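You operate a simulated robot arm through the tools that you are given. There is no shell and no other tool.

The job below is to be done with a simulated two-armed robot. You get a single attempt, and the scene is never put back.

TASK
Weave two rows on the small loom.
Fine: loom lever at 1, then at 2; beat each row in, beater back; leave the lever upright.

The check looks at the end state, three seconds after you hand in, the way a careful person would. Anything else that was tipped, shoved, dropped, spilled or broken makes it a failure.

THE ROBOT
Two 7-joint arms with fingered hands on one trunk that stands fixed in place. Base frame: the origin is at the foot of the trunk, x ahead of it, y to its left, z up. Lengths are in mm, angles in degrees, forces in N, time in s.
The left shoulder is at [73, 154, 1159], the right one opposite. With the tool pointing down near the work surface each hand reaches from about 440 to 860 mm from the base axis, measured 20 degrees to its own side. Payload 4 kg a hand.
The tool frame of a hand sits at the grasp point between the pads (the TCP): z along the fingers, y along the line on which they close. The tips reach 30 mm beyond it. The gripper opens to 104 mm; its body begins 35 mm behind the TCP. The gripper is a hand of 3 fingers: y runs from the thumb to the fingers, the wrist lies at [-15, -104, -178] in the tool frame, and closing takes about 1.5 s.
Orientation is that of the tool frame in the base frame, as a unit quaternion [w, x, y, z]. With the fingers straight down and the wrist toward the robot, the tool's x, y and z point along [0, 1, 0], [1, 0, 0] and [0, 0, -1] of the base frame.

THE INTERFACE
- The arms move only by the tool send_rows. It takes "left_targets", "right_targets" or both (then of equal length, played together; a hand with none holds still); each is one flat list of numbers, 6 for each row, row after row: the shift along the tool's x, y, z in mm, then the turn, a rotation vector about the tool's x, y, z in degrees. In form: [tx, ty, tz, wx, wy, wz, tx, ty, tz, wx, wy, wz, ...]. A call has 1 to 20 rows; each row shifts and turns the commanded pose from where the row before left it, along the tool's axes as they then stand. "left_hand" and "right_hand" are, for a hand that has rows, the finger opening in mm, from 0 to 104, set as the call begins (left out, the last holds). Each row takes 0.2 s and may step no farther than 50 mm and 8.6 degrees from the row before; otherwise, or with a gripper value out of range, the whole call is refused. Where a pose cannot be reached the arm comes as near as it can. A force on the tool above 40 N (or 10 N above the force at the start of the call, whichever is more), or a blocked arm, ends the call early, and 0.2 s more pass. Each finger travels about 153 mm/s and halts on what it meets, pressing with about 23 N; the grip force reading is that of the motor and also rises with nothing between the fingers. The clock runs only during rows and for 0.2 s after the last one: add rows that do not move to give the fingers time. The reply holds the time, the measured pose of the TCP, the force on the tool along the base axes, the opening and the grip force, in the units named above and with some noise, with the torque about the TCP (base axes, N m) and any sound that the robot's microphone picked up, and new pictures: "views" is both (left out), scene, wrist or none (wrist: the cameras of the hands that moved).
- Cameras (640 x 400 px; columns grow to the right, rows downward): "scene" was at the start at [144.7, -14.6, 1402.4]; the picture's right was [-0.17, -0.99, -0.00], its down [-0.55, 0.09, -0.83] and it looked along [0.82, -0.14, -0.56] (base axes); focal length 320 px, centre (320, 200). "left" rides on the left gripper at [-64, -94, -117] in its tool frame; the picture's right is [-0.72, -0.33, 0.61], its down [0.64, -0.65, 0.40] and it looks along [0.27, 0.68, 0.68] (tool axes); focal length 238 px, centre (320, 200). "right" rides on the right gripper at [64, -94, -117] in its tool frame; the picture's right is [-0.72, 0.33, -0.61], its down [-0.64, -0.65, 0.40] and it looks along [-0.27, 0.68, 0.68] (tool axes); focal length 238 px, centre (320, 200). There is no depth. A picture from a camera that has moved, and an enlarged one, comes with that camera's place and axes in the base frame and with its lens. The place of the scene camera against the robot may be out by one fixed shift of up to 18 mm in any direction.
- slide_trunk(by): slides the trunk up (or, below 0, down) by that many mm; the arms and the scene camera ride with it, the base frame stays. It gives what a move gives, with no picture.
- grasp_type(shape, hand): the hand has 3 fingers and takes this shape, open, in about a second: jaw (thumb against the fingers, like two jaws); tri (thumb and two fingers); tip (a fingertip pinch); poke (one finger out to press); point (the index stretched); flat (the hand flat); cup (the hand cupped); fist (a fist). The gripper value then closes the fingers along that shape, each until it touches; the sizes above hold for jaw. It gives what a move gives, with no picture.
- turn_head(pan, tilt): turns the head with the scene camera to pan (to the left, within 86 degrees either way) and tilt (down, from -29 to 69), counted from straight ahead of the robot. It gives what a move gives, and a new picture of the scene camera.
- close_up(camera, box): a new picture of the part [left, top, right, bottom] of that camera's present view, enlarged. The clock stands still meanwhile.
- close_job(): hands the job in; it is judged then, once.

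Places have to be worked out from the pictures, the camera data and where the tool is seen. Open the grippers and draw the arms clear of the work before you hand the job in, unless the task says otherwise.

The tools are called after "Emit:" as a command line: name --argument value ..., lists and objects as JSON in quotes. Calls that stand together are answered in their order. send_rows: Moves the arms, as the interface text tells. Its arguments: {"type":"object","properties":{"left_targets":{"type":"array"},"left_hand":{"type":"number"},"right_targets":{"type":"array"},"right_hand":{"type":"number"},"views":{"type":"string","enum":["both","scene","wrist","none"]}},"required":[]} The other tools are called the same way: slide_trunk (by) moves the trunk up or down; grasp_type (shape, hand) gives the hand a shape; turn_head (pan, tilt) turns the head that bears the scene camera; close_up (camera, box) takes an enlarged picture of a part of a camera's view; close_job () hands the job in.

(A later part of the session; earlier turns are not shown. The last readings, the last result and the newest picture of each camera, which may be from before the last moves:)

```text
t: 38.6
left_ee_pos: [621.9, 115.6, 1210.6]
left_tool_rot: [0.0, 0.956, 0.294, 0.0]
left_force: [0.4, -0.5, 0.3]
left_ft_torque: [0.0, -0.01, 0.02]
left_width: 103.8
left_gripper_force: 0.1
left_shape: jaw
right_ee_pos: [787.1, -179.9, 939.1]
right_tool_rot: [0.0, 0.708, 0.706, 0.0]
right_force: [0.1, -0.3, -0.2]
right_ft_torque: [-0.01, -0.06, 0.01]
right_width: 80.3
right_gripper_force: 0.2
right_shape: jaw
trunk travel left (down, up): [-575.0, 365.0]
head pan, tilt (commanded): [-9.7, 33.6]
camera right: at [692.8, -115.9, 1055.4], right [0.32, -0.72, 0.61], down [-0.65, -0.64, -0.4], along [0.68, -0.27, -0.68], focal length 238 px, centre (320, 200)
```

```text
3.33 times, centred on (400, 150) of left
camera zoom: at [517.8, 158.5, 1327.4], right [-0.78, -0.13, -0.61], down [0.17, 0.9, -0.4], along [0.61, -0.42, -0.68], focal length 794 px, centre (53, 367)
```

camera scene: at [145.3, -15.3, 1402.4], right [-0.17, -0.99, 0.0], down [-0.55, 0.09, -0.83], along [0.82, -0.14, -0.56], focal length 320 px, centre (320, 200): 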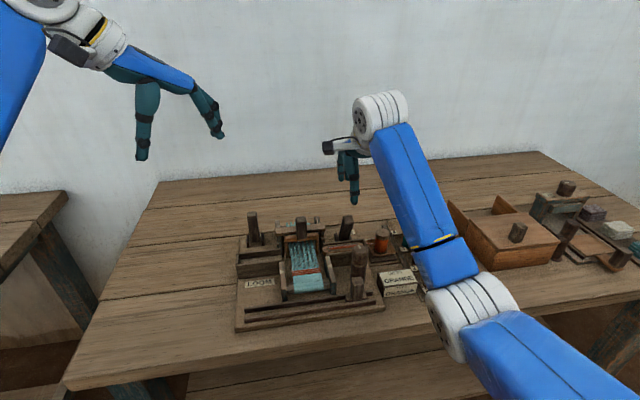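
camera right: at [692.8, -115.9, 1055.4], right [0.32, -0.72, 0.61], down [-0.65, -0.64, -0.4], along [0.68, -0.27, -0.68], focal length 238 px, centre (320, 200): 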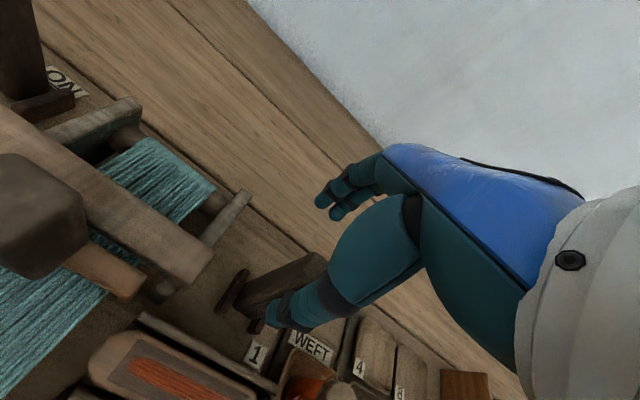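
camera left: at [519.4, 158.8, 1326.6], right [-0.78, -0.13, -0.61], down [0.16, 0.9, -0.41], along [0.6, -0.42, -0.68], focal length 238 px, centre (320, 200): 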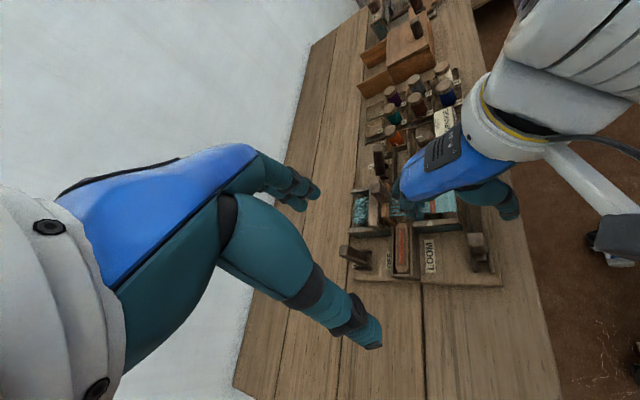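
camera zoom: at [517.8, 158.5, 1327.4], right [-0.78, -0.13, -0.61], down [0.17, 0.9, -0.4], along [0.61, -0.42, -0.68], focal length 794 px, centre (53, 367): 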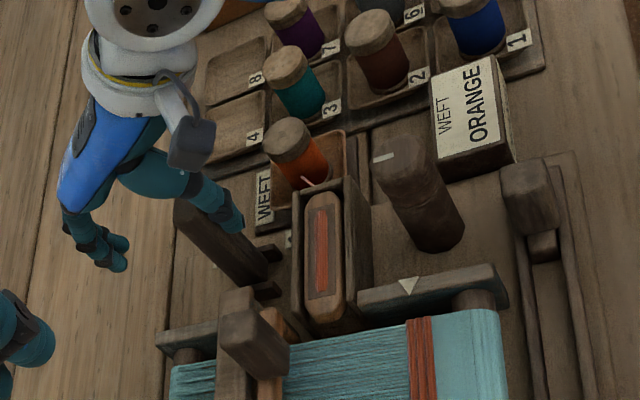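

The shed has closed as the lever passes upright. I keep pushing on to 2.

Emit:
send_rows --right_targets '[0, 7, 0, 0, 0, 0, 0, 7, 0, 0, 0, 0, 0, 6, 0, 0, 0, 0]' --right_hand 80 --views "wrist"

Emit:
close_up --camera "left" --box '[340, 90, 460, 210]'

```text
t: 39.4
left_ee_pos: [622.3, 114.6, 1212.8]
left_tool_rot: [0.001, 0.956, 0.292, 0.0]
left_force: [0.3, -0.2, 0.1]
left_ft_torque: [0.0, 0.01, 0.0]
left_width: 103.9
left_gripper_force: 0.1
left_shape: jaw
right_ee_pos: [806.5, -178.6, 939.4]
right_tool_rot: [0.0, 0.708, 0.706, 0.0]
right_force: [-0.2, -0.7, -0.4]
right_ft_torque: [-0.02, -0.03, 0.02]
right_width: 80.2
right_gripper_force: 0.0
right_shape: jaw
trunk travel left (down, up): [-575.0, 365.0]
head pan, tilt (commanded): [-9.7, 33.6]
camera right: at [713.2, -114.6, 1055.4], right [0.32, -0.72, 0.61], down [-0.65, -0.64, -0.4], along [0.68, -0.27, -0.68], focal length 238 px, centre (320, 200)
```

right: 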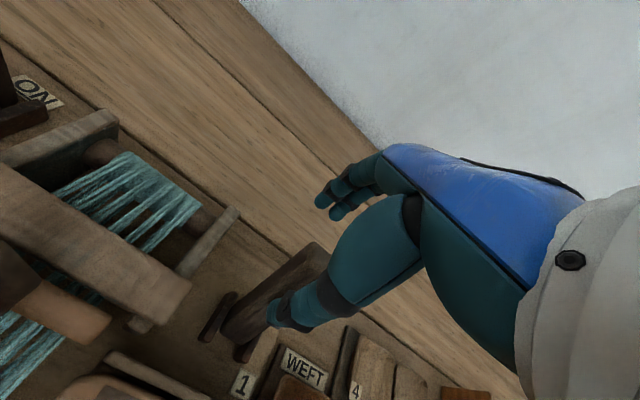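

```text
3.33 times, centred on (400, 150) of left
camera zoom: at [518.0, 158.6, 1327.3], right [-0.78, -0.13, -0.61], down [0.17, 0.9, -0.4], along [0.61, -0.42, -0.68], focal length 794 px, centre (53, 367)
```

zoom: 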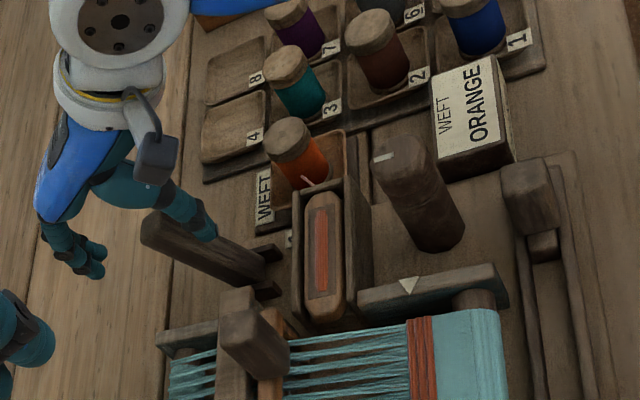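

The lever snapped over to 2 (about 25° back) and the opposite shed is open. I lift away and carry the hand to above the slider knob at the right end.

Emit:
send_rows --right_targets '[0, 0, -40, 0, 0, 0, 0, 0, -40, 0, 0, 0, 0, 0, -30, 0, 0, 0, 4, -41, 0, 0, 0, 0, 5, -40, 0, 0, 0, 0, 5, -40, 0, 0, 0, 0, 5, -40, 0, 0, 0, 0, 5, -40, 0, 0, 0, 0, 5, -40, 0, 0, 0, 0]' --right_hand 32 --views "both"

Emit:
close_up --camera "right" --box '[160, 140, 400, 360]'

Emit:
close_up --camera "left" --box '[340, 90, 520, 250]'

Emit:
close_up --camera "scene" --box '[220, 190, 400, 340]'

```text
t: 41.4
left_ee_pos: [620.1, 112.1, 1212.7]
left_tool_rot: [0.0, 0.956, 0.293, 0.001]
left_force: [0.5, 0.7, -1.3]
left_ft_torque: [0.02, 0.0, 0.0]
left_width: 103.6
left_gripper_force: 0.1
left_shape: jaw
right_ee_pos: [563.6, -150.7, 1048.5]
right_tool_rot: [-0.001, 0.708, 0.706, 0.001]
right_force: [-0.2, -0.1, 0.4]
right_ft_torque: [0.03, -0.02, 0.02]
right_width: 32.3
right_gripper_force: 0.0
right_shape: jaw
trunk travel left (down, up): [-575.0, 365.0]
head pan, tilt (commanded): [-9.7, 33.6]
camera scene: at [143.7, -16.2, 1402.5], right [-0.17, -0.99, 0.0], down [-0.55, 0.09, -0.83], along [0.82, -0.14, -0.55], focal length 320 px, centre (320, 200)
camera right: at [469.0, -88.0, 1165.0], right [0.32, -0.72, 0.61], down [-0.65, -0.64, -0.41], along [0.68, -0.27, -0.68], focal length 238 px, centre (320, 200)
```

scene: 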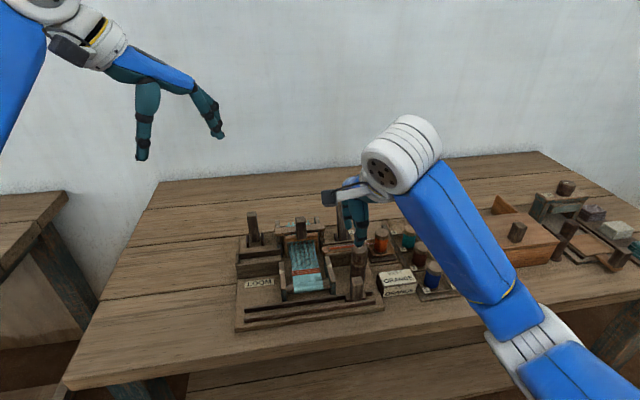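
right: 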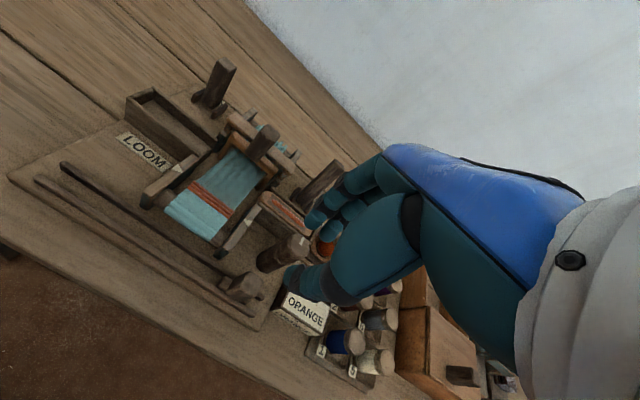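

```text
1.82 times, centred on (280, 250) of right
camera zoom: at [469.0, -88.0, 1165.0], right [0.32, -0.72, 0.61], down [-0.65, -0.64, -0.41], along [0.68, -0.27, -0.68], focal length 433 px, centre (393, 109)
```

zoom: 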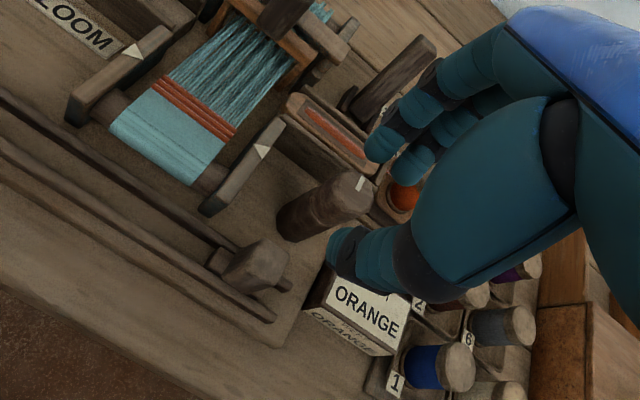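

```text
2.50 times, centred on (430, 170) of left
camera zoom: at [516.4, 155.6, 1328.3], right [-0.78, -0.13, -0.61], down [0.17, 0.9, -0.4], along [0.61, -0.41, -0.68], focal length 596 px, centre (45, 275)
```

zoom: 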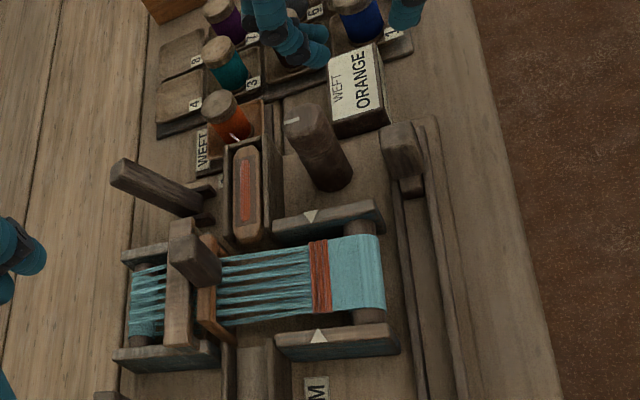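

```text
2.67 times, centred on (310, 265) of scene
camera zoom: at [143.7, -16.2, 1402.5], right [-0.17, -0.99, 0.0], down [-0.55, 0.09, -0.83], along [0.82, -0.14, -0.55], focal length 853 px, centre (347, 27)
```

zoom: 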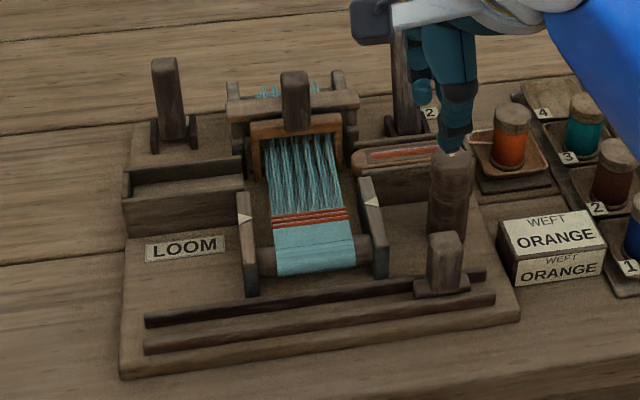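

Lever at 2 and shed open. I refine the slider knob's position with a tighter zoom.

Emit:
close_up --camera "right" --box '[200, 230, 300, 320]'

Emit:
close_up --camera "left" --box '[420, 110, 520, 200]'

```text
4.44 times, centred on (250, 275) of right
camera zoom: at [469.0, -88.0, 1165.0], right [0.32, -0.72, 0.61], down [-0.65, -0.64, -0.41], along [0.68, -0.27, -0.68], focal length 1059 px, centre (631, -133)
```

zoom: 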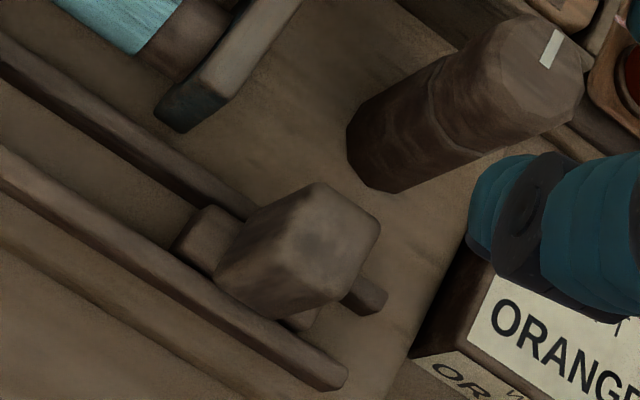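

```text
4.44 times, centred on (470, 155) of left
camera zoom: at [516.4, 155.6, 1328.3], right [-0.78, -0.13, -0.61], down [0.17, 0.9, -0.4], along [0.61, -0.41, -0.68], focal length 1059 px, centre (-347, 400)
```

zoom: 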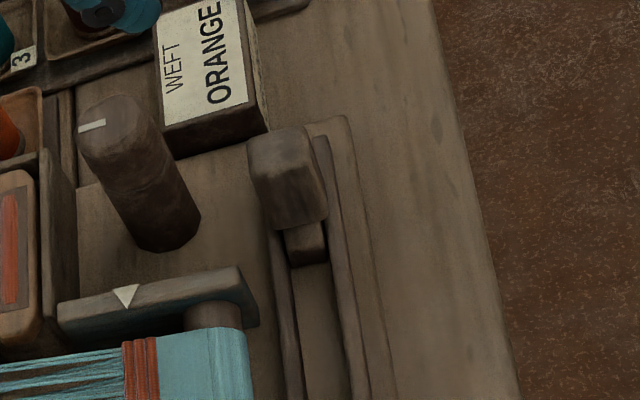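

The knob is near [564, −159, 904]. I descend with a narrow 32 mm opening to z≈923 so the fingers stay clear of the round knob, then grip.

Emit:
send_rows --right_targets '[-4, 1.5, 32, 0, 0, 0, 0, 0, 32, 0, 0, 0, 0, 0, 32, 0, 0, 0, 0, 0, 28, 0, 0, 0, 0, 0, 0, 0, 0, 0]' --right_hand 32 --views "wrist"

Emit:
close_up --camera "right" --box '[220, 160, 400, 320]'

Emit:
close_up --camera "left" --box '[420, 100, 520, 190]'

```text
t: 42.6
left_ee_pos: [622.1, 115.2, 1211.2]
left_tool_rot: [0.0, 0.956, 0.294, -0.001]
left_force: [0.5, 0.2, 0.1]
left_ft_torque: [0.0, 0.04, -0.02]
left_width: 103.6
left_gripper_force: 0.2
left_shape: jaw
right_ee_pos: [565.2, -152.2, 925.6]
right_tool_rot: [0.001, 0.708, 0.706, 0.0]
right_force: [0.5, 0.0, 0.3]
right_ft_torque: [0.0, 0.02, 0.02]
right_width: 32.2
right_gripper_force: 0.1
right_shape: jaw
trunk travel left (down, up): [-575.0, 365.0]
head pan, tilt (commanded): [-9.7, 33.6]
camera right: at [471.7, -89.1, 1041.9], right [0.32, -0.72, 0.61], down [-0.65, -0.64, -0.4], along [0.68, -0.27, -0.68], focal length 238 px, centre (320, 200)
```

right: 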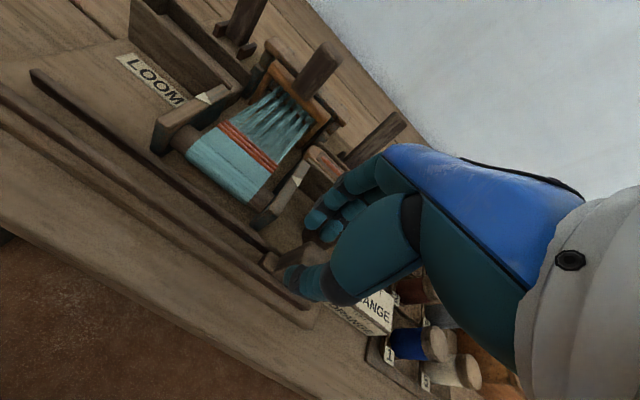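

```text
2.50 times, centred on (310, 240) of right
camera zoom: at [471.7, -89.1, 1041.9], right [0.32, -0.72, 0.61], down [-0.65, -0.64, -0.4], along [0.68, -0.27, -0.68], focal length 596 px, centre (345, 100)
```

zoom: 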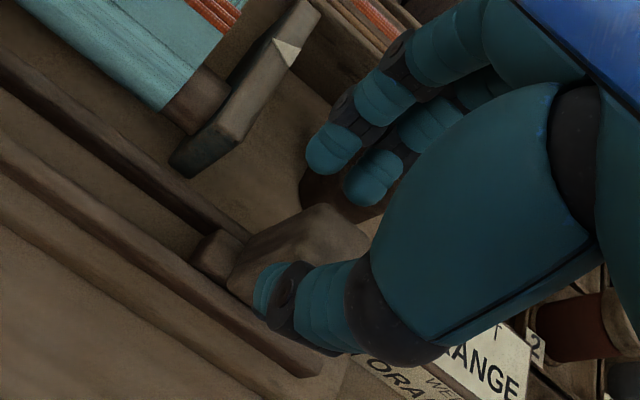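

```text
4.44 times, centred on (470, 145) of left
camera zoom: at [517.7, 158.2, 1327.4], right [-0.78, -0.13, -0.61], down [0.17, 0.9, -0.4], along [0.61, -0.42, -0.68], focal length 1059 px, centre (-347, 444)
```

zoom: 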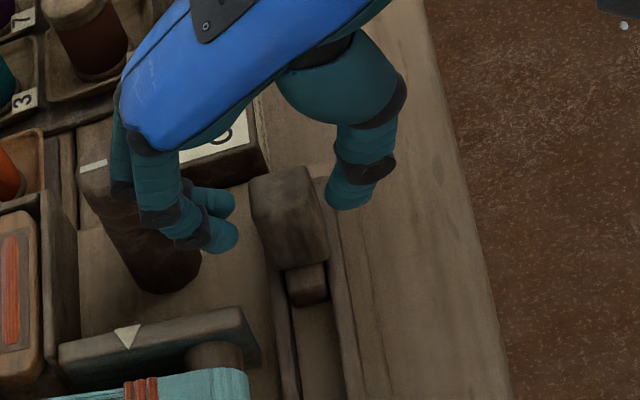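

The knob is between thumb and fingers and the fingers are free of the round knob. I lower 3 mm and close to grip.

Emit:
send_rows --right_targets '[0, 0, 3, 0, 0, 0, 0, 0, 0, 0, 0, 0]' --right_hand 32 --views "none"

Emit:
send_rows --right_targets '[0, 0, 0, 0, 0, 0, 0, 0, 0, 0, 0, 0, 0, 0, 0, 0, 0, 0, 0, 0, 0, 0, 0, 0]' --right_hand 2 --views "wrist"

Emit:
close_up --camera "left" --box '[420, 100, 520, 190]'

```text
t: 43.2
left_ee_pos: [622.1, 114.3, 1212.3]
left_tool_rot: [0.0, 0.956, 0.293, 0.0]
left_force: [-0.5, 0.6, -0.1]
left_ft_torque: [0.02, 0.02, -0.02]
left_width: 103.5
left_gripper_force: 0.1
left_shape: jaw
right_ee_pos: [565.6, -152.8, 923.6]
right_tool_rot: [0.001, 0.708, 0.707, 0.001]
right_force: [-0.1, 0.0, 0.5]
right_ft_torque: [-0.01, 0.0, -0.01]
right_width: 32.2
right_gripper_force: 0.1
right_shape: jaw
trunk travel left (down, up): [-575.0, 365.0]
head pan, tilt (commanded): [-9.7, 33.6]
```

```text
t: 44.2
left_ee_pos: [622.8, 114.5, 1212.0]
left_tool_rot: [0.0, 0.956, 0.293, 0.001]
left_force: [0.1, -0.2, 0.2]
left_ft_torque: [-0.02, 0.03, 0.0]
left_width: 103.4
left_gripper_force: 0.0
left_shape: jaw
right_ee_pos: [564.5, -151.2, 922.1]
right_tool_rot: [0.0, 0.708, 0.706, 0.0]
right_force: [-4.2, 2.1, -2.7]
right_ft_torque: [0.06, 0.06, -0.03]
right_width: 6.7
right_gripper_force: 23.4
right_shape: jaw
trunk travel left (down, up): [-575.0, 365.0]
head pan, tilt (commanded): [-9.7, 33.6]
camera right: at [471.8, -88.6, 1038.5], right [0.33, -0.72, 0.61], down [-0.65, -0.64, -0.4], along [0.68, -0.27, -0.68], focal length 238 px, centre (320, 200)
```

right: 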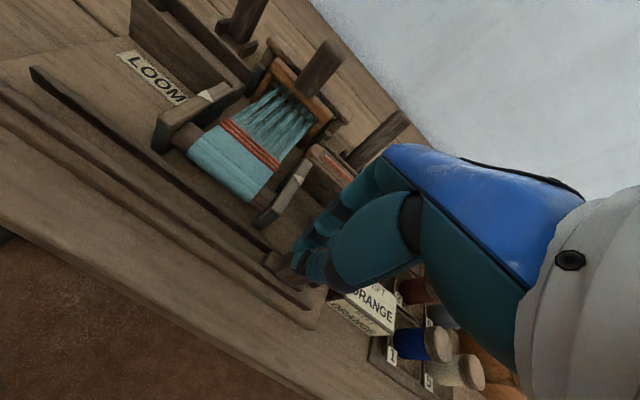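

```text
4.44 times, centred on (470, 145) of left
camera zoom: at [517.4, 158.8, 1327.4], right [-0.78, -0.13, -0.61], down [0.17, 0.9, -0.4], along [0.61, -0.42, -0.68], focal length 1059 px, centre (-347, 444)
```

zoom: 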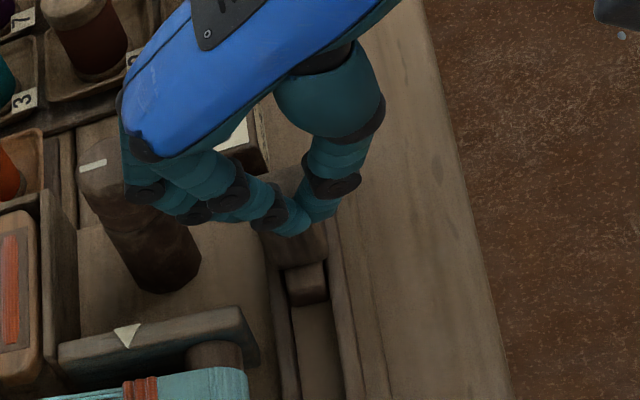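

The width fell to 6.7 mm, so one finger missed the knob's edge — I'm about 7 mm too far left. I reopen, shift right and slightly lower, and grip again.

Emit:
send_rows --right_targets '[0, 0, 0, 0, 0, 0, 0, 0, 0, 0, 0, 0, -7, 0.5, 0, 0, 0, 0, 0, 0, 2, 0, 0, 0, 0, 0, 0, 0, 0, 0]' --right_hand 32 --views "wrist"

Emit:
close_up --camera "left" --box '[420, 100, 520, 190]'

Emit:
close_up --camera "right" --box '[220, 160, 400, 320]'

```text
t: 45.4
left_ee_pos: [619.5, 118.1, 1212.4]
left_tool_rot: [0.002, 0.956, 0.293, 0.0]
left_force: [-0.3, -0.6, 0.8]
left_ft_torque: [0.02, -0.04, 0.0]
left_width: 103.5
left_gripper_force: 0.0
left_shape: jaw
right_ee_pos: [563.6, -155.8, 922.8]
right_tool_rot: [0.001, 0.706, 0.708, 0.001]
right_force: [-5.6, 8.8, 6.5]
right_ft_torque: [-0.15, -0.43, 0.38]
right_width: 31.2
right_gripper_force: 0.1
right_shape: jaw
trunk travel left (down, up): [-575.0, 365.0]
head pan, tilt (commanded): [-9.7, 33.6]
camera right: at [470.6, -93.5, 1038.2], right [0.32, -0.72, 0.62], down [-0.65, -0.64, -0.41], along [0.69, -0.27, -0.68], focal length 238 px, centre (320, 200)
```

right: 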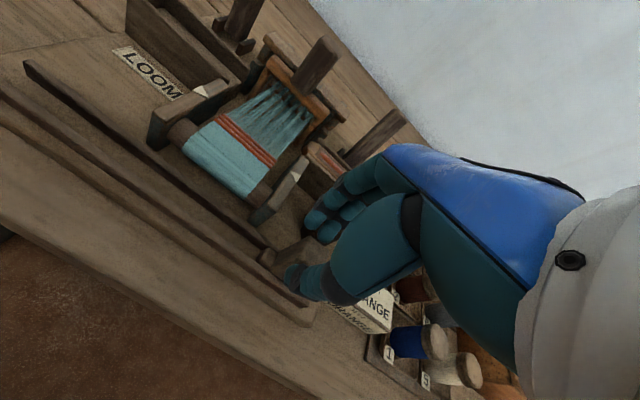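

```text
4.44 times, centred on (470, 145) of left
camera zoom: at [515.4, 161.5, 1328.0], right [-0.78, -0.13, -0.61], down [0.17, 0.9, -0.41], along [0.61, -0.42, -0.68], focal length 1059 px, centre (-347, 444)
```

zoom: 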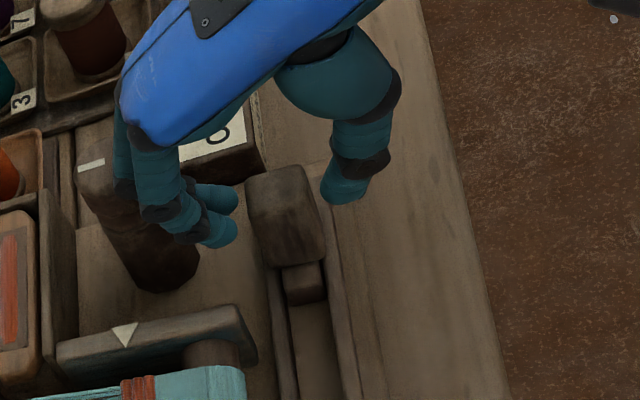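

```text
2.50 times, centred on (310, 240) of right
camera zoom: at [470.6, -93.5, 1038.2], right [0.32, -0.72, 0.62], down [-0.65, -0.64, -0.41], along [0.69, -0.27, -0.68], focal length 596 px, centre (345, 100)
```

zoom: 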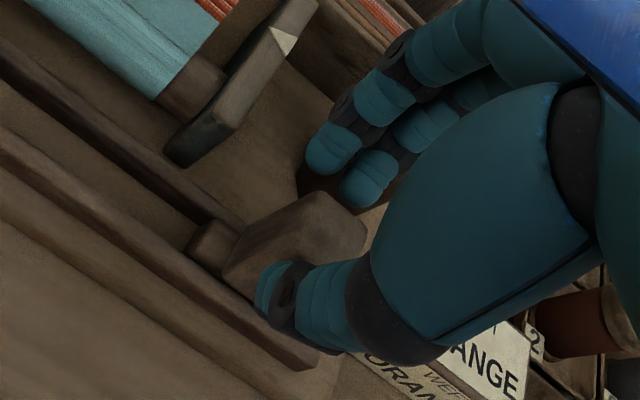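

The y-force of 8.8 N tells me the right finger is touching the round knob, so I stop and back off left and up. I'll instead push the slider from its right side with closed fingers, with the hand shifted toward the robot to stay clear.

Emit:
send_rows --right_targets '[5, 0, 0, 0, 0, 0, 3, 0, -4, 0, 0, 0, 0, 0, -30, 0, 0, 0, 0, 0, -30, 0, 0, 0, 0, 0, -30, 0, 0, 0]' --right_hand 32 --views "both"

Emit:
close_up --camera "left" --box '[420, 100, 520, 190]'

Emit:
close_up --camera "scene" --box '[300, 220, 430, 330]'

Emit:
close_up --camera "right" --box '[200, 180, 400, 360]'

```text
t: 46.6
left_ee_pos: [623.0, 117.2, 1210.1]
left_tool_rot: [0.0, 0.956, 0.293, 0.0]
left_force: [0.9, 0.6, 0.5]
left_ft_torque: [-0.02, 0.06, 0.04]
left_width: 103.6
left_gripper_force: 0.1
left_shape: jaw
right_ee_pos: [567.3, -151.9, 1015.6]
right_tool_rot: [0.0, 0.708, 0.706, -0.001]
right_force: [0.3, -0.1, -0.7]
right_ft_torque: [0.01, 0.0, -0.02]
right_width: 31.7
right_gripper_force: 0.1
right_shape: jaw
trunk travel left (down, up): [-575.0, 365.0]
head pan, tilt (commanded): [-9.7, 33.6]
camera scene: at [145.5, -12.5, 1402.3], right [-0.17, -0.99, 0.0], down [-0.55, 0.09, -0.83], along [0.82, -0.14, -0.56], focal length 320 px, centre (320, 200)
camera right: at [474.5, -88.2, 1131.4], right [0.32, -0.72, 0.61], down [-0.65, -0.64, -0.4], along [0.68, -0.27, -0.68], focal length 238 px, centre (320, 200)
```

scene: 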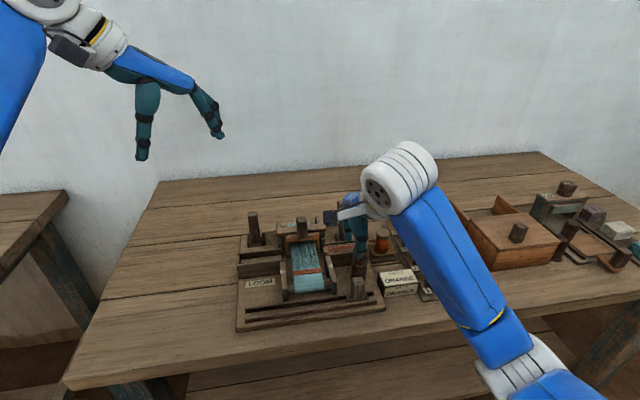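
right: 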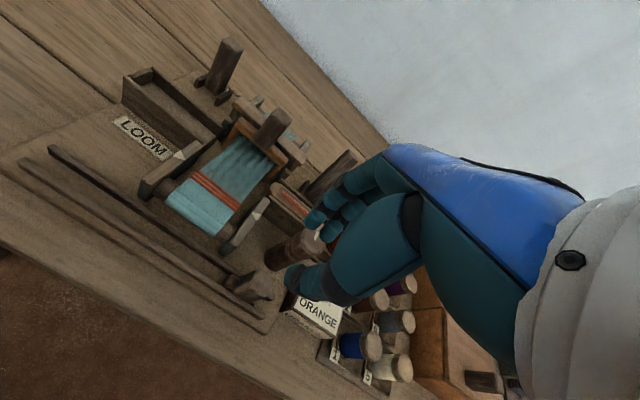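

```text
4.44 times, centred on (470, 145) of left
camera zoom: at [518.2, 159.1, 1327.1], right [-0.78, -0.13, -0.61], down [0.17, 0.9, -0.4], along [0.61, -0.42, -0.68], focal length 1059 px, centre (-347, 444)
```

zoom: 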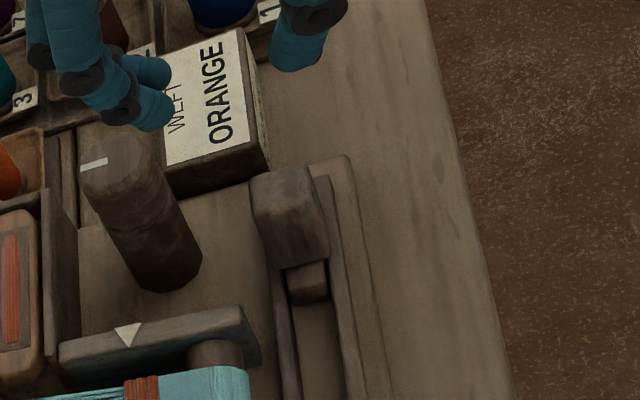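

```text
3.64 times, centred on (365, 275) of scene
camera zoom: at [145.5, -12.5, 1402.3], right [-0.17, -0.99, 0.0], down [-0.55, 0.09, -0.83], along [0.82, -0.14, -0.56], focal length 1163 px, centre (156, -73)
```

zoom: 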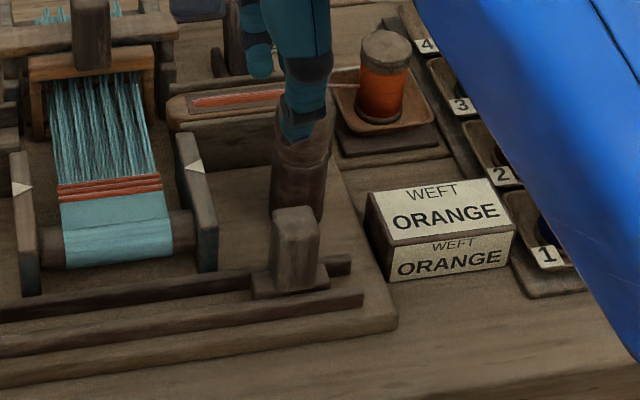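

```text
2.22 times, centred on (300, 270) of right
camera zoom: at [474.5, -88.2, 1131.4], right [0.32, -0.72, 0.61], down [-0.65, -0.64, -0.4], along [0.68, -0.27, -0.68], focal length 530 px, centre (364, 44)
```

zoom: 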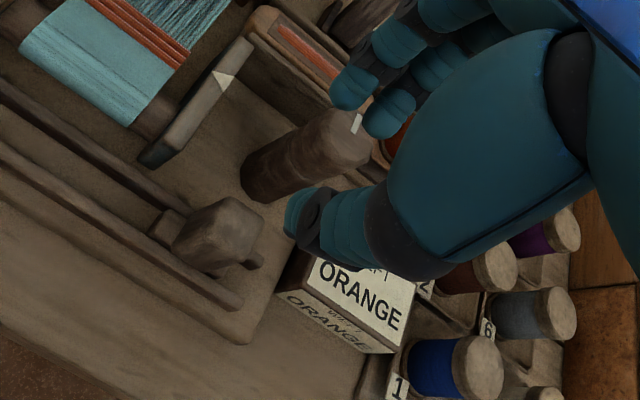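

The round knob's mark and the card are unchanged. I close the fingers, move to the right of the slider knob and a little toward the robot ([551, −215]), and descend to z≈908.

Emit:
send_rows --right_targets '[0, 0, 0, 0, 0, 0, -31, -8, 0, 0, 0, 0, -32, -8, 0, 0, 0, 0, 0, 0, 20, 0, 0, 0, 0, 0, 20, 0, 0, 0, 0, 0, 0, 0, 0, 0]' --right_hand 0 --views "both"

Emit:
close_up --camera "right" --box '[200, 180, 400, 360]'

Emit:
close_up --camera "left" --box '[420, 80, 540, 190]'

Emit:
close_up --camera "scene" --box '[300, 220, 430, 330]'

```text
t: 48.0
left_ee_pos: [622.8, 115.3, 1210.6]
left_tool_rot: [-0.001, 0.956, 0.293, 0.0]
left_force: [0.3, -0.9, -0.5]
left_ft_torque: [-0.02, 0.01, 0.01]
left_width: 103.7
left_gripper_force: 0.1
left_shape: jaw
right_ee_pos: [551.7, -216.0, 973.1]
right_tool_rot: [-0.001, 0.708, 0.707, 0.0]
right_force: [0.1, -0.2, -0.4]
right_ft_torque: [-0.01, 0.03, -0.01]
right_width: 0.0
right_gripper_force: 22.8
right_shape: jaw
trunk travel left (down, up): [-575.0, 365.0]
head pan, tilt (commanded): [-9.7, 33.6]
camera scene: at [144.9, -13.5, 1402.5], right [-0.17, -0.99, 0.0], down [-0.55, 0.09, -0.83], along [0.82, -0.14, -0.56], focal length 320 px, centre (320, 200)
camera right: at [458.2, -152.5, 1088.9], right [0.32, -0.72, 0.61], down [-0.65, -0.64, -0.4], along [0.68, -0.27, -0.68], focal length 238 px, centre (320, 200)
```

scene: 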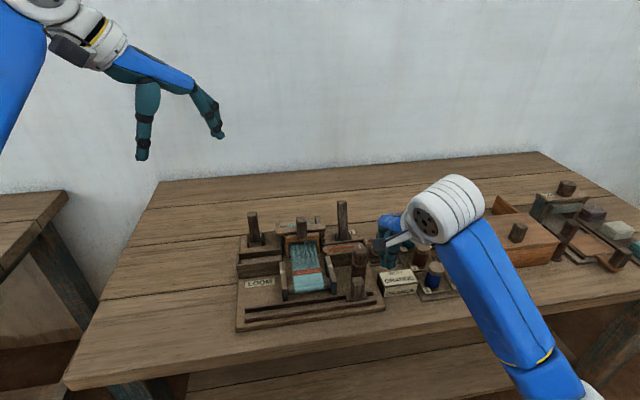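
right: 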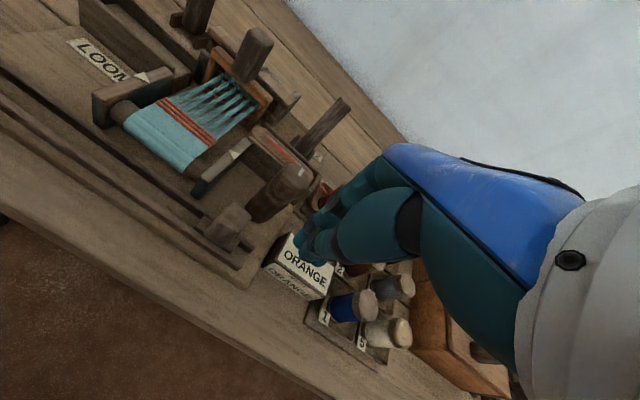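

```text
2.22 times, centred on (300, 270) of right
camera zoom: at [458.2, -152.5, 1088.9], right [0.32, -0.72, 0.61], down [-0.65, -0.64, -0.4], along [0.68, -0.27, -0.68], focal length 530 px, centre (364, 44)
```

zoom: 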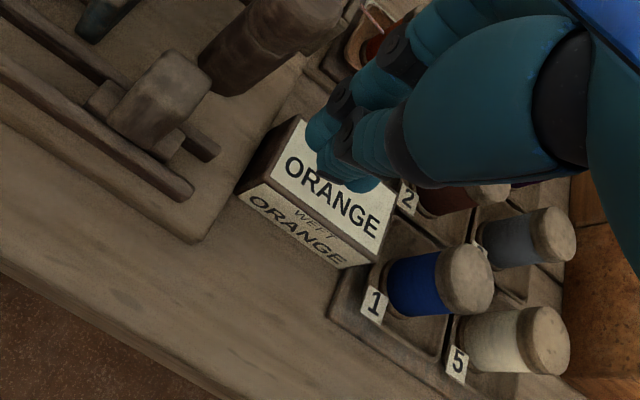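

```text
3.64 times, centred on (480, 135) of left
camera zoom: at [517.7, 158.0, 1327.5], right [-0.78, -0.13, -0.61], down [0.17, 0.9, -0.4], along [0.61, -0.42, -0.68], focal length 867 px, centre (-262, 436)
```

zoom: 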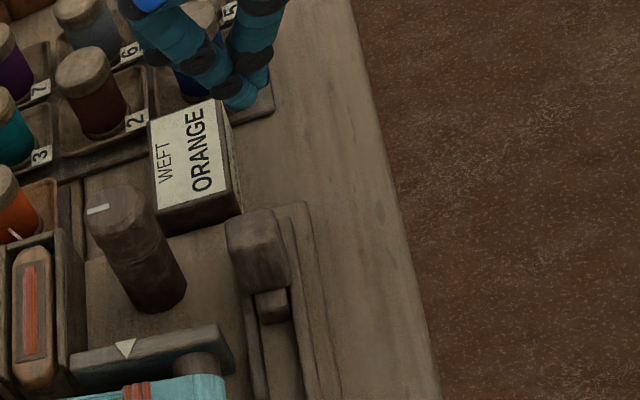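

```text
3.64 times, centred on (365, 275) of scene
camera zoom: at [144.9, -13.5, 1402.5], right [-0.17, -0.99, 0.0], down [-0.55, 0.09, -0.83], along [0.82, -0.14, -0.56], focal length 1163 px, centre (156, -73)
```

zoom: 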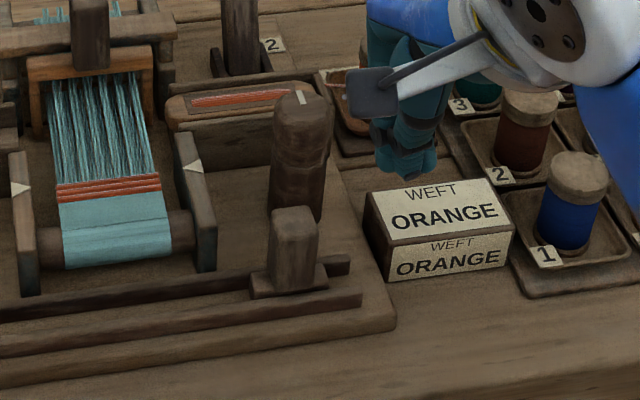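

The card's nearest top corner is about [575, −229, 858], below and beyond the fingers' path, so the descent is clear. I go down to z≈908.

Emit:
send_rows --right_targets '[0, 0, 25, 0, 0, 0, 0, 0, 22, 0, 0, 0, 0, 0, 18, 0, 0, 0, 0, 0, 0, 0, 0, 0]' --right_hand 0 --views "both"

Emit:
close_up --camera "right" --box '[200, 140, 400, 320]'

Emit:
close_up --camera "left" --box '[420, 80, 540, 190]'

Emit:
close_up --camera "scene" --box '[300, 220, 430, 330]'

```text
t: 49.0
left_ee_pos: [621.8, 115.5, 1211.3]
left_tool_rot: [0.0, 0.956, 0.293, 0.0]
left_force: [-0.6, -0.9, 0.5]
left_ft_torque: [0.01, -0.02, 0.01]
left_width: 103.7
left_gripper_force: 0.1
left_shape: jaw
right_ee_pos: [552.3, -215.5, 907.9]
right_tool_rot: [0.0, 0.708, 0.706, 0.0]
right_force: [0.4, -0.4, 0.1]
right_ft_torque: [-0.03, 0.0, -0.03]
right_width: 0.0
right_gripper_force: 22.9
right_shape: jaw
trunk travel left (down, up): [-575.0, 365.0]
head pan, tilt (commanded): [-9.7, 33.6]
camera scene: at [145.0, -13.6, 1402.4], right [-0.17, -0.99, 0.0], down [-0.55, 0.09, -0.83], along [0.82, -0.14, -0.56], focal length 320 px, centre (320, 200)
camera right: at [458.5, -151.2, 1024.6], right [0.32, -0.72, 0.61], down [-0.65, -0.64, -0.4], along [0.68, -0.27, -0.68], focal length 238 px, centre (320, 200)
```

scene: 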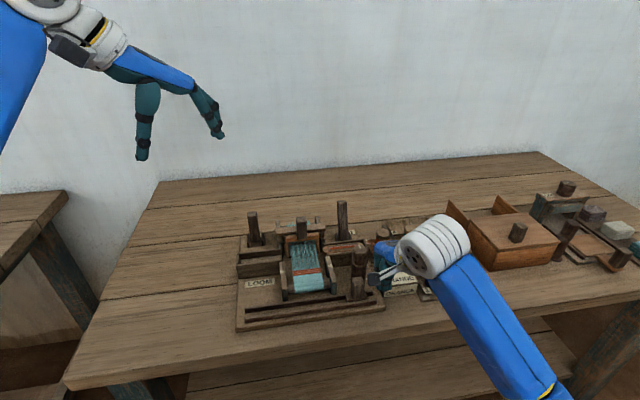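
right: 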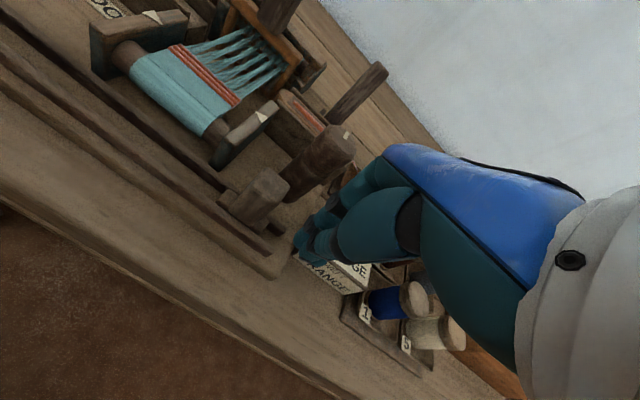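

```text
2.22 times, centred on (300, 230) of right
camera zoom: at [458.5, -151.2, 1024.6], right [0.32, -0.72, 0.61], down [-0.65, -0.64, -0.4], along [0.68, -0.27, -0.68], focal length 530 px, centre (364, 133)
```

zoom: 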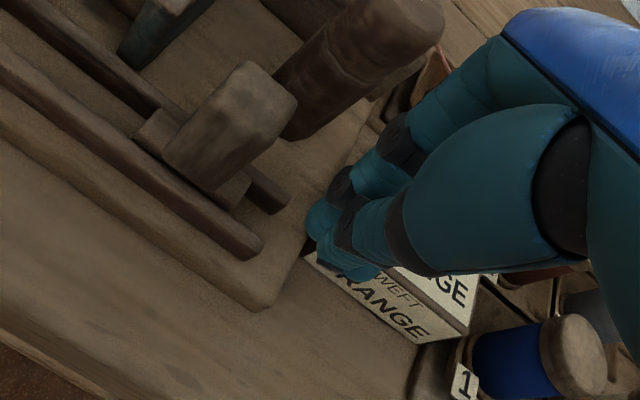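

```text
3.64 times, centred on (480, 135) of left
camera zoom: at [517.9, 157.9, 1327.4], right [-0.78, -0.13, -0.61], down [0.17, 0.9, -0.4], along [0.61, -0.42, -0.68], focal length 867 px, centre (-262, 436)
```

zoom: 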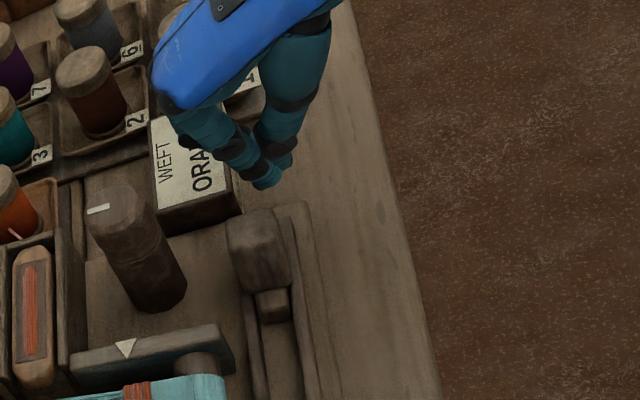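

```text
3.64 times, centred on (365, 275) of scene
camera zoom: at [145.0, -13.6, 1402.4], right [-0.17, -0.99, 0.0], down [-0.55, 0.09, -0.83], along [0.82, -0.14, -0.56], focal length 1163 px, centre (156, -73)
```

zoom: 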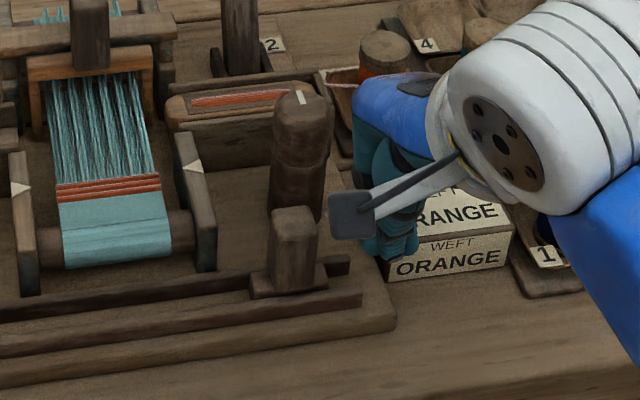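

The closed fingertips line up with the slider knob's right face. I push left in 8 mm steps.

Emit:
send_rows --right_targets '[8, 0, 0, 0, 0, 0, 8, 0, 0, 0, 0, 0, 8, 0, 0, 0, 0, 0, 8, 0, 0, 0, 0, 0]' --right_hand 0 --views "wrist"

Emit:
close_up --camera "right" --box '[200, 140, 400, 320]'

Emit:
close_up --camera "left" --box '[380, 80, 540, 230]'

```text
t: 50.0
left_ee_pos: [622.1, 114.5, 1212.0]
left_tool_rot: [0.0, 0.956, 0.293, 0.0]
left_force: [0.2, 0.4, -0.4]
left_ft_torque: [0.01, -0.03, -0.02]
left_width: 103.7
left_gripper_force: 0.1
left_shape: jaw
right_ee_pos: [550.8, -184.8, 908.8]
right_tool_rot: [-0.001, 0.708, 0.706, 0.0]
right_force: [-0.3, 0.1, -0.1]
right_ft_torque: [0.02, 0.03, -0.05]
right_width: 0.0
right_gripper_force: 23.2
right_shape: jaw
trunk travel left (down, up): [-575.0, 365.0]
head pan, tilt (commanded): [-9.7, 33.6]
camera right: at [457.3, -120.8, 1025.0], right [0.32, -0.72, 0.61], down [-0.65, -0.64, -0.4], along [0.68, -0.27, -0.68], focal length 238 px, centre (320, 200)
```

right: 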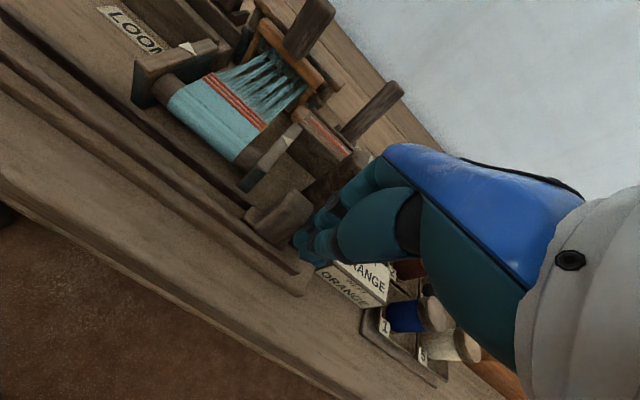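

```text
2.22 times, centred on (300, 230) of right
camera zoom: at [457.3, -120.8, 1025.0], right [0.32, -0.72, 0.61], down [-0.65, -0.64, -0.4], along [0.68, -0.27, -0.68], focal length 530 px, centre (364, 133)
```

zoom: 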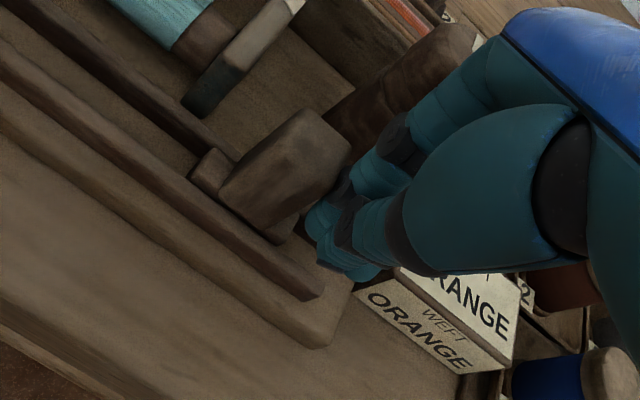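

```text
2.67 times, centred on (460, 155) of left
camera zoom: at [517.8, 158.0, 1327.4], right [-0.78, -0.13, -0.61], down [0.17, 0.9, -0.4], along [0.61, -0.42, -0.68], focal length 636 px, centre (-53, 320)
```

zoom: 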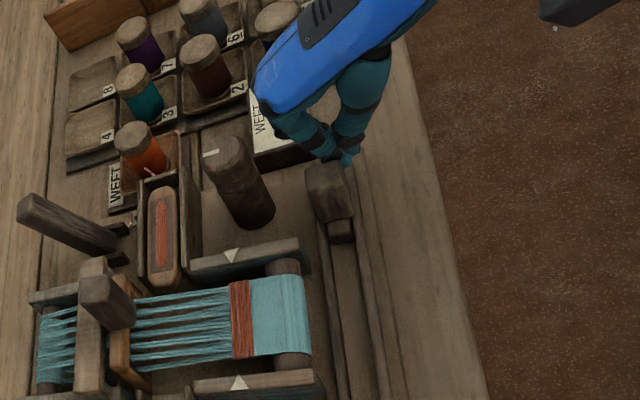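

The fingers are about to touch the knob. I continue leftward.

Emit:
send_rows --right_targets '[8, 0, 0, 0, 0, 0, 8, 0, 0, 0, 0, 0, 8, 0, 0, 0, 0, 0, 8, 0, 0, 0, 0, 0]' --right_hand 0 --views "wrist"

Emit:
close_up --camera "right" --box '[200, 140, 400, 320]'

Emit:
close_up --camera "left" --box '[380, 80, 540, 230]'

```text
t: 51.0
left_ee_pos: [622.2, 114.3, 1210.5]
left_tool_rot: [0.0, 0.956, 0.294, 0.0]
left_force: [0.3, 0.0, 0.2]
left_ft_torque: [0.01, 0.02, -0.02]
left_width: 103.6
left_gripper_force: 0.0
left_shape: jaw
right_ee_pos: [552.1, -149.2, 907.4]
right_tool_rot: [0.0, 0.708, 0.706, 0.0]
right_force: [-0.5, -0.5, 0.0]
right_ft_torque: [0.03, -0.01, 0.01]
right_width: 0.3
right_gripper_force: 23.3
right_shape: jaw
trunk travel left (down, up): [-575.0, 365.0]
head pan, tilt (commanded): [-9.7, 33.6]
camera right: at [458.4, -86.6, 1024.2], right [0.32, -0.72, 0.61], down [-0.65, -0.64, -0.4], along [0.68, -0.27, -0.68], focal length 238 px, centre (320, 200)
```

right: 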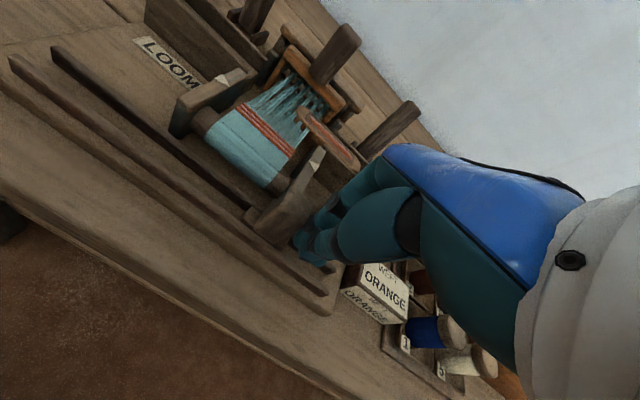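

```text
2.22 times, centred on (300, 230) of right
camera zoom: at [458.4, -86.6, 1024.2], right [0.32, -0.72, 0.61], down [-0.65, -0.64, -0.4], along [0.68, -0.27, -0.68], focal length 530 px, centre (364, 133)
```

zoom: 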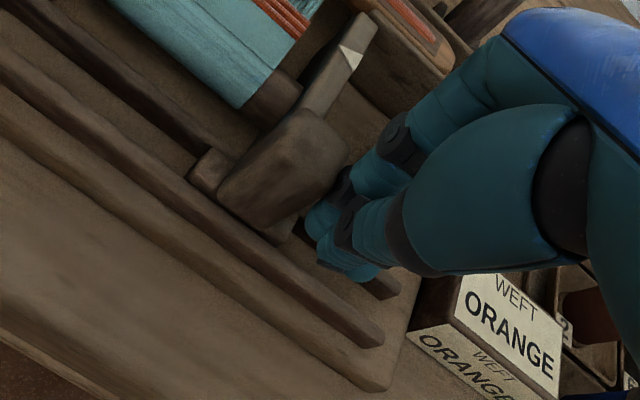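

```text
2.67 times, centred on (460, 155) of left
camera zoom: at [517.8, 158.4, 1327.3], right [-0.78, -0.13, -0.61], down [0.17, 0.9, -0.4], along [0.61, -0.42, -0.68], focal length 636 px, centre (-53, 320)
```

zoom: 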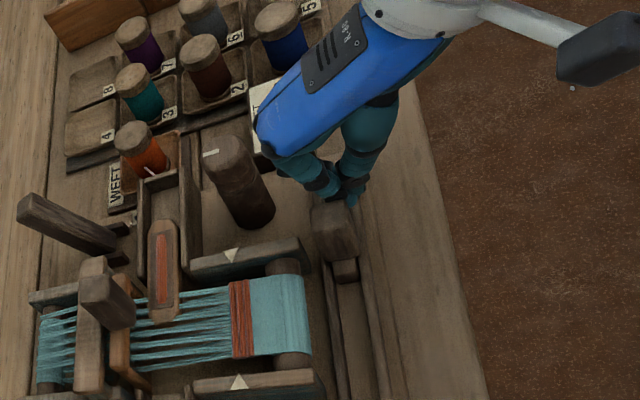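

The slider and shuttle are moving left through the second shed. I continue steadily.

Emit:
send_rows --right_targets '[10, 0, 0, 0, 0, 0, 10, 0, 0, 0, 0, 0, 10, 0, 0, 0, 0, 0, 10, 0, 0, 0, 0, 0, 10, 0, 0, 0, 0, 0, 10, 0, 0, 0, 0, 0, 10, 0, 0, 0, 0, 0]' --right_hand 0 --views "wrist"

Emit:
close_up --camera "right" --box '[200, 140, 400, 320]'

Emit:
close_up --camera "left" --box '[360, 100, 540, 270]'

```text
t: 52.6
left_ee_pos: [622.5, 115.7, 1210.2]
left_tool_rot: [0.0, 0.956, 0.293, 0.0]
left_force: [0.1, 0.0, 0.3]
left_ft_torque: [0.02, -0.02, 0.01]
left_width: 103.7
left_gripper_force: 0.1
left_shape: jaw
right_ee_pos: [551.6, -78.9, 908.4]
right_tool_rot: [0.001, 0.708, 0.707, 0.0]
right_force: [-0.5, -0.8, -0.6]
right_ft_torque: [-0.01, 0.0, -0.01]
right_width: 0.0
right_gripper_force: 22.9
right_shape: jaw
trunk travel left (down, up): [-575.0, 365.0]
head pan, tilt (commanded): [-9.7, 33.6]
camera right: at [457.2, -15.8, 1023.4], right [0.33, -0.72, 0.61], down [-0.65, -0.64, -0.4], along [0.68, -0.27, -0.68], focal length 238 px, centre (320, 200)
```

right: 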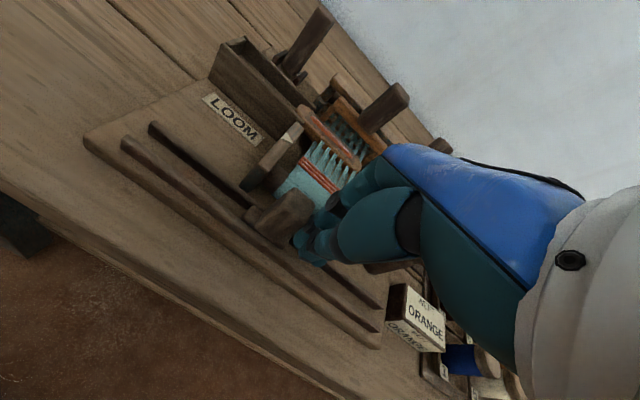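

```text
2.22 times, centred on (300, 230) of right
camera zoom: at [457.2, -15.8, 1023.4], right [0.33, -0.72, 0.61], down [-0.65, -0.64, -0.4], along [0.68, -0.27, -0.68], focal length 530 px, centre (364, 133)
```

zoom: 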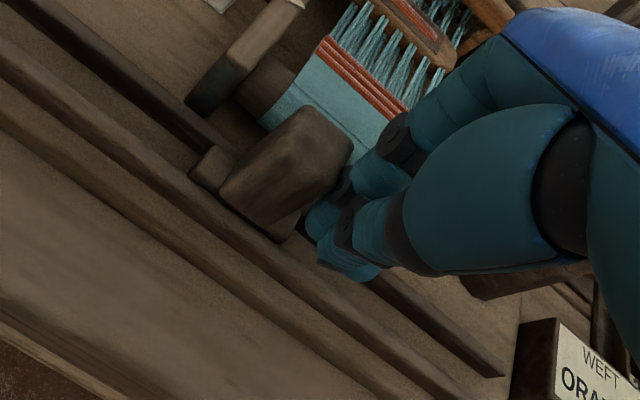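

```text
2.35 times, centred on (450, 185) of left
camera zoom: at [517.9, 159.0, 1327.3], right [-0.78, -0.13, -0.61], down [0.17, 0.9, -0.4], along [0.61, -0.42, -0.68], focal length 561 px, centre (14, 235)
```

zoom: 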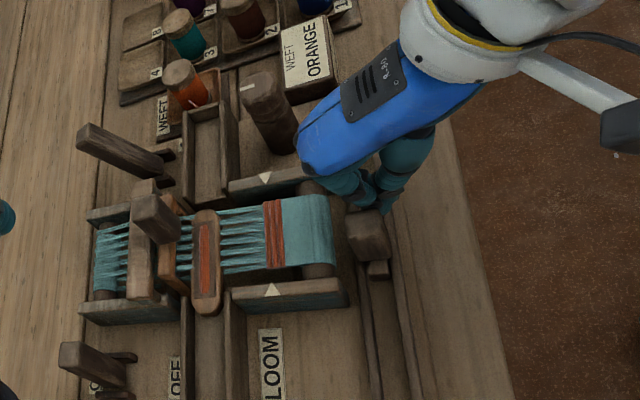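

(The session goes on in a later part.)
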